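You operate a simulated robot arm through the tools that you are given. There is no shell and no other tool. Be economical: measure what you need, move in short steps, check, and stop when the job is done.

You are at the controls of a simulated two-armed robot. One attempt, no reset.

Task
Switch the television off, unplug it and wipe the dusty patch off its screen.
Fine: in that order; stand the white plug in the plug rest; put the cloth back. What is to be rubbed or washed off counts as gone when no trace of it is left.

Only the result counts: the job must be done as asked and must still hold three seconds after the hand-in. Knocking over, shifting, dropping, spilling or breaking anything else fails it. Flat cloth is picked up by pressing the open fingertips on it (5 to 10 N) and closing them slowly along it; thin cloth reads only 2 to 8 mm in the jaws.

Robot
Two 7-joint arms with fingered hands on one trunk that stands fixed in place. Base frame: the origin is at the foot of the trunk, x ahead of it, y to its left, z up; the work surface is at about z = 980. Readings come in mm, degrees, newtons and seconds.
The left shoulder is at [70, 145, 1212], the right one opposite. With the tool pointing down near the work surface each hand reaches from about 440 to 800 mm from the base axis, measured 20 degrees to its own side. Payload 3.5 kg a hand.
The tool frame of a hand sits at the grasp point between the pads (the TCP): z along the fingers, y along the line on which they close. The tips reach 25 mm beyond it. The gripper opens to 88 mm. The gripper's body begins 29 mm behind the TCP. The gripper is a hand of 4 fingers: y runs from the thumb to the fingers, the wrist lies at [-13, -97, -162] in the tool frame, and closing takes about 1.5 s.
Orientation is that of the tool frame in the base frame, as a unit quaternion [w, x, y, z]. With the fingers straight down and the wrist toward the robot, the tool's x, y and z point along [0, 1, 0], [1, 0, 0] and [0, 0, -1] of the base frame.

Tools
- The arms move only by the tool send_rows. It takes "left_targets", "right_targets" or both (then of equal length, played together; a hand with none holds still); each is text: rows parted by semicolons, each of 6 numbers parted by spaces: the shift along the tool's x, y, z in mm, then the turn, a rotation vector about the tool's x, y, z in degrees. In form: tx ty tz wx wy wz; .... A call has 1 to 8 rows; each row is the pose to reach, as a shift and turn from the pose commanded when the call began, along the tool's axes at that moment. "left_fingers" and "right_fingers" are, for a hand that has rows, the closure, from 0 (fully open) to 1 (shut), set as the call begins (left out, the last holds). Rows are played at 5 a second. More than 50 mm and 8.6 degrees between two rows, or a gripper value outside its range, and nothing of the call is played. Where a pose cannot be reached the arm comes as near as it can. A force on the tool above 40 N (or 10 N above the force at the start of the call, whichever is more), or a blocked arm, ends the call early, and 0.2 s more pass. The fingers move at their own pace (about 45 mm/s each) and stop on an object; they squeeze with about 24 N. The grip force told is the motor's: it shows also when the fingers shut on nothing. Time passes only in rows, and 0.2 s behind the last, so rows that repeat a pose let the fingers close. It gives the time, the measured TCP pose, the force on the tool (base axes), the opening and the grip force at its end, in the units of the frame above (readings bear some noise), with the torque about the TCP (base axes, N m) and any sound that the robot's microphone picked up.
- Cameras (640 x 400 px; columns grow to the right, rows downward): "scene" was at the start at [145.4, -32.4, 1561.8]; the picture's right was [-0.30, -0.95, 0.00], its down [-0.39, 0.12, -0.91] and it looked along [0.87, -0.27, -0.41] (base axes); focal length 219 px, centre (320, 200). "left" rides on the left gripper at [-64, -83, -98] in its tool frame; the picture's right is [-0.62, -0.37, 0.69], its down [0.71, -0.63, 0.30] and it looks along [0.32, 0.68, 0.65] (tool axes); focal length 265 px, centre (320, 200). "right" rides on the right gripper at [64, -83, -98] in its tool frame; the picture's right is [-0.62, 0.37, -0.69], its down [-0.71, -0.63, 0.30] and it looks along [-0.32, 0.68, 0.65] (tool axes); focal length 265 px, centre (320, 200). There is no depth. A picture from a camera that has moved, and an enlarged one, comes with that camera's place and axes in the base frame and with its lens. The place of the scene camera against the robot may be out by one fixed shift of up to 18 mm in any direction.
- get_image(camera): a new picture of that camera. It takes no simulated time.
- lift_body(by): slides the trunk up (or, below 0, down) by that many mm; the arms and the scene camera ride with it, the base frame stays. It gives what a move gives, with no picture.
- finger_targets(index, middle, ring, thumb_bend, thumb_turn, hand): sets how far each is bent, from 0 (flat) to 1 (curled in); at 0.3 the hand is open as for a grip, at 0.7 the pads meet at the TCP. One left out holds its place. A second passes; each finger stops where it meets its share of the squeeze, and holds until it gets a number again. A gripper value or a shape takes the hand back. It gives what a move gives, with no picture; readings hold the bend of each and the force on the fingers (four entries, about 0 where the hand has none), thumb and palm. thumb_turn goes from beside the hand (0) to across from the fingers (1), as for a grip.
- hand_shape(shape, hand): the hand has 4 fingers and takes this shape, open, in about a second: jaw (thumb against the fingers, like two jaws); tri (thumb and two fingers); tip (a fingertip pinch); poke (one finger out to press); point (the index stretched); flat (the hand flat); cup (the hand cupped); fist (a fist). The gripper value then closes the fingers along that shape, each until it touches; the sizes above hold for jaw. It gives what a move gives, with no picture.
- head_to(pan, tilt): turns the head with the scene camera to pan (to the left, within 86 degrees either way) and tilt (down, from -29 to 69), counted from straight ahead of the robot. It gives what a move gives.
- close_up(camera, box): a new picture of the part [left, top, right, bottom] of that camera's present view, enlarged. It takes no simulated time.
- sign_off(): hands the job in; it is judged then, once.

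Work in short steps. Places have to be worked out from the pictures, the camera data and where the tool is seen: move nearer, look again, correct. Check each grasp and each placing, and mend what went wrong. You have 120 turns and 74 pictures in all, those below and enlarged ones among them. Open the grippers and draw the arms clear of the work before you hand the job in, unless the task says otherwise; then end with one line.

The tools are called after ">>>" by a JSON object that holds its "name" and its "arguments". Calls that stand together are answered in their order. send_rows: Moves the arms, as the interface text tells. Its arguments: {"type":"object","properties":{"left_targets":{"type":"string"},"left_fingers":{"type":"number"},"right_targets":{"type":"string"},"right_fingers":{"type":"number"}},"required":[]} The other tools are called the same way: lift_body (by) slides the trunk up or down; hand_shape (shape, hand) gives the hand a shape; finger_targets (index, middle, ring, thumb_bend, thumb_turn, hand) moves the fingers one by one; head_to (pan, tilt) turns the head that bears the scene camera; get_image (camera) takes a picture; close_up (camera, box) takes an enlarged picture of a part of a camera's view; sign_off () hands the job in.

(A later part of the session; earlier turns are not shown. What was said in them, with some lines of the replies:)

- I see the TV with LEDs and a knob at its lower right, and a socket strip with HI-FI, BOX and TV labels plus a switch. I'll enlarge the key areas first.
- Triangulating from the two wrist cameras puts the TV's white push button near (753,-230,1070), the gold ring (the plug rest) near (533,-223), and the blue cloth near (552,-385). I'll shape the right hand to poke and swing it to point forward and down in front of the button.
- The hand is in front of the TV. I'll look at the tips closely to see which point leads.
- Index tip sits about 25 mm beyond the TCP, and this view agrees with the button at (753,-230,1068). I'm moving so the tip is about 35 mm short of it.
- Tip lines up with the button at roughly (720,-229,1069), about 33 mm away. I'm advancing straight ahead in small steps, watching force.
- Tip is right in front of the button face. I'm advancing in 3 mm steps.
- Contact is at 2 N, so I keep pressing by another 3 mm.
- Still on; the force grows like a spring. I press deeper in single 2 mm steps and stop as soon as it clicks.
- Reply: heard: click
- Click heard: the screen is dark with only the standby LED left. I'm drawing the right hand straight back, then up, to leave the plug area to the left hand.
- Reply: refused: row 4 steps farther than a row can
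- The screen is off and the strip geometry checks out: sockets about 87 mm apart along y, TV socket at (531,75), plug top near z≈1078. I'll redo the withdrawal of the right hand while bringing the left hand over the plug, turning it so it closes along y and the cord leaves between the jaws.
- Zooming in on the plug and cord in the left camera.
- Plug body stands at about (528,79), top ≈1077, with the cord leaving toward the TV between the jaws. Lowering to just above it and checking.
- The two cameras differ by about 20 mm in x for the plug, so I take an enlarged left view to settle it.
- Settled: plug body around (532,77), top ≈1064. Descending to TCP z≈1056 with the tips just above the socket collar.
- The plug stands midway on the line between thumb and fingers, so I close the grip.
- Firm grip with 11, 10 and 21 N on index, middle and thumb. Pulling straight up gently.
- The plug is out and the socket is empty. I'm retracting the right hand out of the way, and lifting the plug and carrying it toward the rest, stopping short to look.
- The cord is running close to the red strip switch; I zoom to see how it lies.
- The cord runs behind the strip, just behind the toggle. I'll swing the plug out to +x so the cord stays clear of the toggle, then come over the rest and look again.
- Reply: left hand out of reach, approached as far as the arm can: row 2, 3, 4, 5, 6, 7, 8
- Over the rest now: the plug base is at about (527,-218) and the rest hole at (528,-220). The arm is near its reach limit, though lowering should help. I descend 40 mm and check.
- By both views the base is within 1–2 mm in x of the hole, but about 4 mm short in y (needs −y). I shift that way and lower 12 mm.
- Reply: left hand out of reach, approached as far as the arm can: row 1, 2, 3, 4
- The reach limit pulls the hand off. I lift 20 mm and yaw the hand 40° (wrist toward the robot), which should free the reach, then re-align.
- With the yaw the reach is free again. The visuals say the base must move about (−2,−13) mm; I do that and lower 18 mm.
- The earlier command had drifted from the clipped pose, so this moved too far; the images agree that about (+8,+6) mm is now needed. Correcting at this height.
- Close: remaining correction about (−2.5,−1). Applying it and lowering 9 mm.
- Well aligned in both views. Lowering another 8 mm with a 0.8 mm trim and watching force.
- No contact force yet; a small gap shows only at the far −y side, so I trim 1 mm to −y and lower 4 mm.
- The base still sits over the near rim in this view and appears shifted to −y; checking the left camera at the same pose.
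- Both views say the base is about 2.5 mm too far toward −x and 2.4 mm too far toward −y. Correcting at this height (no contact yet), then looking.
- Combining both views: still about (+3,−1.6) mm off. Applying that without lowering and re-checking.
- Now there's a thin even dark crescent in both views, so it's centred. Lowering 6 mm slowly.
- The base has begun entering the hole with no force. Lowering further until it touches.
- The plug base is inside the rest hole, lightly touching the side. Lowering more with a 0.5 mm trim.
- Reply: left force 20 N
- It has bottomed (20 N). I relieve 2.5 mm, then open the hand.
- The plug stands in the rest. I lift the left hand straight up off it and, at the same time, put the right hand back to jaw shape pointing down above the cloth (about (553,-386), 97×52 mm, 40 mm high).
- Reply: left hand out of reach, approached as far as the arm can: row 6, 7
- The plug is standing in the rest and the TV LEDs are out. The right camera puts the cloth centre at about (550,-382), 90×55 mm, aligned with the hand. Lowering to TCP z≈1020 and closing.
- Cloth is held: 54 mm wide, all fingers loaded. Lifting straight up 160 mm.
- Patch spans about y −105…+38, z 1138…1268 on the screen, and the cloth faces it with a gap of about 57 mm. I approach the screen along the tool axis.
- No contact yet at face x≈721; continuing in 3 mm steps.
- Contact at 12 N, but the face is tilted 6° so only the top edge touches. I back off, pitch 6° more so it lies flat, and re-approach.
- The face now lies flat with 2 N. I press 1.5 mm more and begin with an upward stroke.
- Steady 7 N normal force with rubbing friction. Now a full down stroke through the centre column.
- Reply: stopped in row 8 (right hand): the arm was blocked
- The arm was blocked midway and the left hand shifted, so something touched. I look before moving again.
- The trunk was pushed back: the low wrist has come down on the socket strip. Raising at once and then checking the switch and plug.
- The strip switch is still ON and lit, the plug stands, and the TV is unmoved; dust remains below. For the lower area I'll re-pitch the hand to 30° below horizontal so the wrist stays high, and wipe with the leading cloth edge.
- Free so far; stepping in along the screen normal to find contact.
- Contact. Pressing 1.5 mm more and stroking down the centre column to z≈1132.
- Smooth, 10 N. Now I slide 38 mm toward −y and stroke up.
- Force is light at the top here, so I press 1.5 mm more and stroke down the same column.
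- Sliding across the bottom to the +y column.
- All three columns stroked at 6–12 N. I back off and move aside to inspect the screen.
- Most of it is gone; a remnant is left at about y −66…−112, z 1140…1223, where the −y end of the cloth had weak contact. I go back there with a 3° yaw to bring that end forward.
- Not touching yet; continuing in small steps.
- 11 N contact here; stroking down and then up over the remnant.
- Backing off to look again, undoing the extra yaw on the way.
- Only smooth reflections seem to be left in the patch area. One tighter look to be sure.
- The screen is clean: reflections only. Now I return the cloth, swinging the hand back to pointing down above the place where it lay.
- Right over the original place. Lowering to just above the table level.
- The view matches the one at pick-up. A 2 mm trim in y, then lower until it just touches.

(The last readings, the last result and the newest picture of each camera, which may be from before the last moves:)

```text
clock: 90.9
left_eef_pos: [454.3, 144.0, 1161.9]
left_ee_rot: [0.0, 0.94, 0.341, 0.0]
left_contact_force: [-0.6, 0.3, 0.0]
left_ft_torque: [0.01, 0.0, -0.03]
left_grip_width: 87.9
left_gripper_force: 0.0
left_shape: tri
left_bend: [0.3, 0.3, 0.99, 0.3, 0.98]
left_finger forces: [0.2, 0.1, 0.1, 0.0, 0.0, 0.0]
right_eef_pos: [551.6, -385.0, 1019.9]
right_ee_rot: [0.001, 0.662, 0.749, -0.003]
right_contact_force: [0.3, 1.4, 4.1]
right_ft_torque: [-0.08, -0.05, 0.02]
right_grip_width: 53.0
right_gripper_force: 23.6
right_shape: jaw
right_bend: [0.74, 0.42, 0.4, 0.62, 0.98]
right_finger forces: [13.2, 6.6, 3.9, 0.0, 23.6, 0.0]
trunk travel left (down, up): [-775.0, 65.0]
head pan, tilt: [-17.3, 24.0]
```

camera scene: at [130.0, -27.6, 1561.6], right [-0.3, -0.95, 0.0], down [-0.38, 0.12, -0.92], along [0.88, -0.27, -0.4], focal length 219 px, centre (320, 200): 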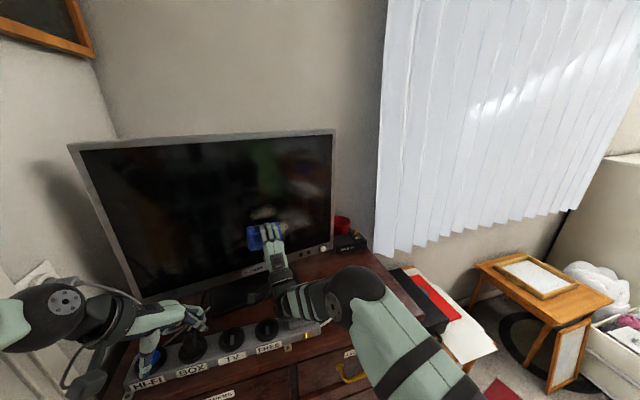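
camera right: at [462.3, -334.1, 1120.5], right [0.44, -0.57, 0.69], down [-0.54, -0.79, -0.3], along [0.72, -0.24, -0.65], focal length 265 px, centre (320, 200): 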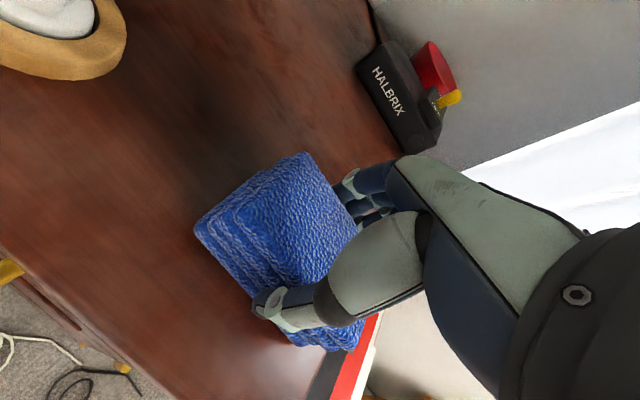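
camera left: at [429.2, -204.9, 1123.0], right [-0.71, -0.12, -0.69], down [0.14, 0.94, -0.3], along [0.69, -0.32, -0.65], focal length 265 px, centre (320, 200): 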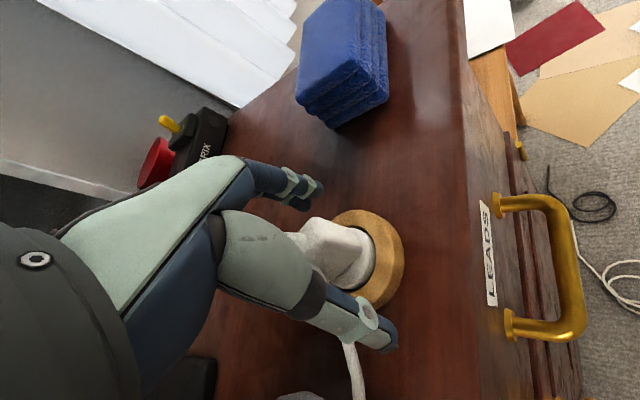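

The cloth rests on the table (4 N). Opening, then lifting straight up.

>>> {"name": "send_rows", "arguments": {"right_targets": "0 0 0 0 0 0; 0 0 0 0 0 0; 0 0 0 0 0 0; 0 0 0 0 0 0; 0 0 0 0 0 0; 0 0 0 0 0 0; 0 0 0 0 0 0; 0 0 0 0 0 0", "right_fingers": 0}}

>>> {"name": "send_rows", "arguments": {"right_targets": "0 0 -15 0 0 0; 0 0 -35 0 0 0; 0 0 -65 0 0 0; 0 0 -100 0 0 0; 0 0 -140 0 0 0; 0 -25 -180 0 0 0; 0 -60 -215 0 0 0; -10 -95 -250 0 0 0"}}

>>> {"name": "get_image", "arguments": {"camera": "scene"}}

```text
clock: 92.7
left_eef_pos: [454.5, 142.9, 1162.6]
left_ee_rot: [-0.001, 0.94, 0.342, 0.001]
left_contact_force: [0.2, 0.1, 0.3]
left_ft_torque: [-0.03, 0.01, 0.01]
left_grip_width: 87.6
left_gripper_force: 0.1
left_shape: tri
left_bend: [0.3, 0.3, 0.99, 0.3, 0.98]
left_finger forces: [0.1, 0.0, 0.0, 0.1, 0.0, 0.1]
right_eef_pos: [552.1, -385.3, 1019.3]
right_ee_rot: [0.0, 0.662, 0.75, -0.001]
right_contact_force: [0.7, -0.6, 0.4]
right_ft_torque: [0.0, -0.01, -0.02]
right_grip_width: 87.5
right_gripper_force: 0.0
right_shape: jaw
right_bend: [0.3, 0.3, 0.3, 0.3, 0.98]
right_finger forces: [0.1, 0.0, 0.0, 0.0, 0.1, 0.0]
trunk travel left (down, up): [-775.0, 65.0]
head pan, tilt: [-17.3, 24.0]
```

```text
refused: row 8 steps farther than a row can; nothing moved
```

```text
1 pictures are left
camera scene: at [145.7, -32.5, 1561.8], right [-0.3, -0.95, 0.0], down [-0.39, 0.12, -0.91], along [0.87, -0.27, -0.41], focal length 219 px, centre (320, 200)
```

scene: 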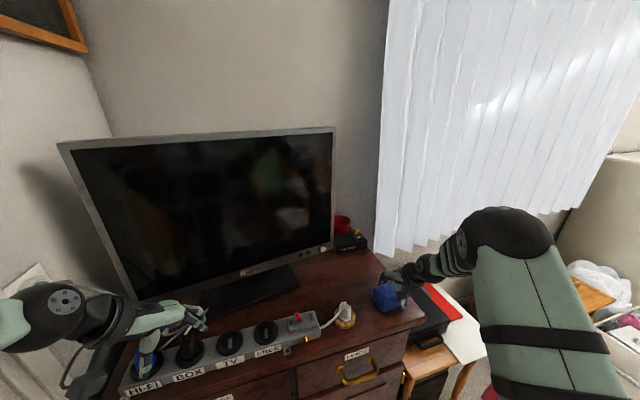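

The lift was refused for one long step; resending smaller ones, raising the left hand clear as well.

>>> {"name": "send_rows", "arguments": {"right_targets": "0 0 -12 0 0 0; 0 0 -28 0 0 0; 0 0 -50 0 0 0; 0 0 -80 0 0 0; 0 0 -115 0 0 0; 0 0 -150 0 0 0; 0 -15 -185 0 0 0; 0 -30 -220 0 0 0", "left_targets": "0 0 -12 0 0 0; 0 0 -25 0 0 0; 0 0 -40 0 0 0; 0 0 -60 0 0 0; 0 0 -80 0 0 0; 0 0 -100 0 0 0; 0 0 -120 0 0 0; 0 0 -140 0 0 0"}}

>>> {"name": "close_up", "arguments": {"camera": "scene", "box": [110, 130, 430, 400]}}

```text
clock: 94.5
left_eef_pos: [453.5, 143.8, 1302.4]
left_ee_rot: [0.0, 0.94, 0.342, 0.0]
left_contact_force: [-0.7, -0.2, 0.2]
left_ft_torque: [0.02, -0.03, -0.02]
left_grip_width: 88.1
left_gripper_force: 0.1
left_shape: tri
left_bend: [0.3, 0.3, 0.99, 0.3, 0.98]
left_finger forces: [0.1, 0.0, 0.0, 0.0, 0.0, 0.0]
right_eef_pos: [523.0, -386.7, 1240.2]
right_ee_rot: [0.001, 0.662, 0.749, -0.001]
right_contact_force: [-0.4, -0.4, -0.1]
right_ft_torque: [-0.02, -0.04, 0.02]
right_grip_width: 87.4
right_gripper_force: 0.0
right_shape: jaw
right_bend: [0.3, 0.3, 0.3, 0.3, 0.98]
right_finger forces: [0.1, 0.0, 0.0, 0.0, 0.0, 0.0]
trunk travel left (down, up): [-775.0, 65.0]
head pan, tilt: [-17.3, 24.0]
```

```text
1.48 times, centred on (270, 265) of scene
camera zoom: at [143.2, -32.0, 1562.0], right [-0.3, -0.95, 0.0], down [-0.39, 0.12, -0.91], along [0.87, -0.27, -0.41], focal length 325 px, centre (394, 104)
```

zoom: 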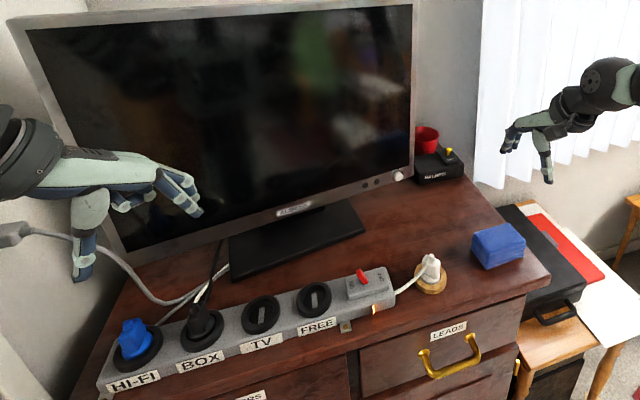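

The last picture shows the TV off, the white plug standing in the rest, the screen clean and the cloth back in its place. The strip switch is still on, the other plugs are still in, and both hands are open and clear. Handing in.

>>> {"name": "sign_off", "arguments": {}}

```text
The job is handed in.
```

I switched the television off, stood its white plug in the plug rest, wiped the dusty patch off the screen until no trace was visible, and put the cloth back; during the wiping the right wrist pressed on the socket strip, but its switch stayed on and nothing looked moved.
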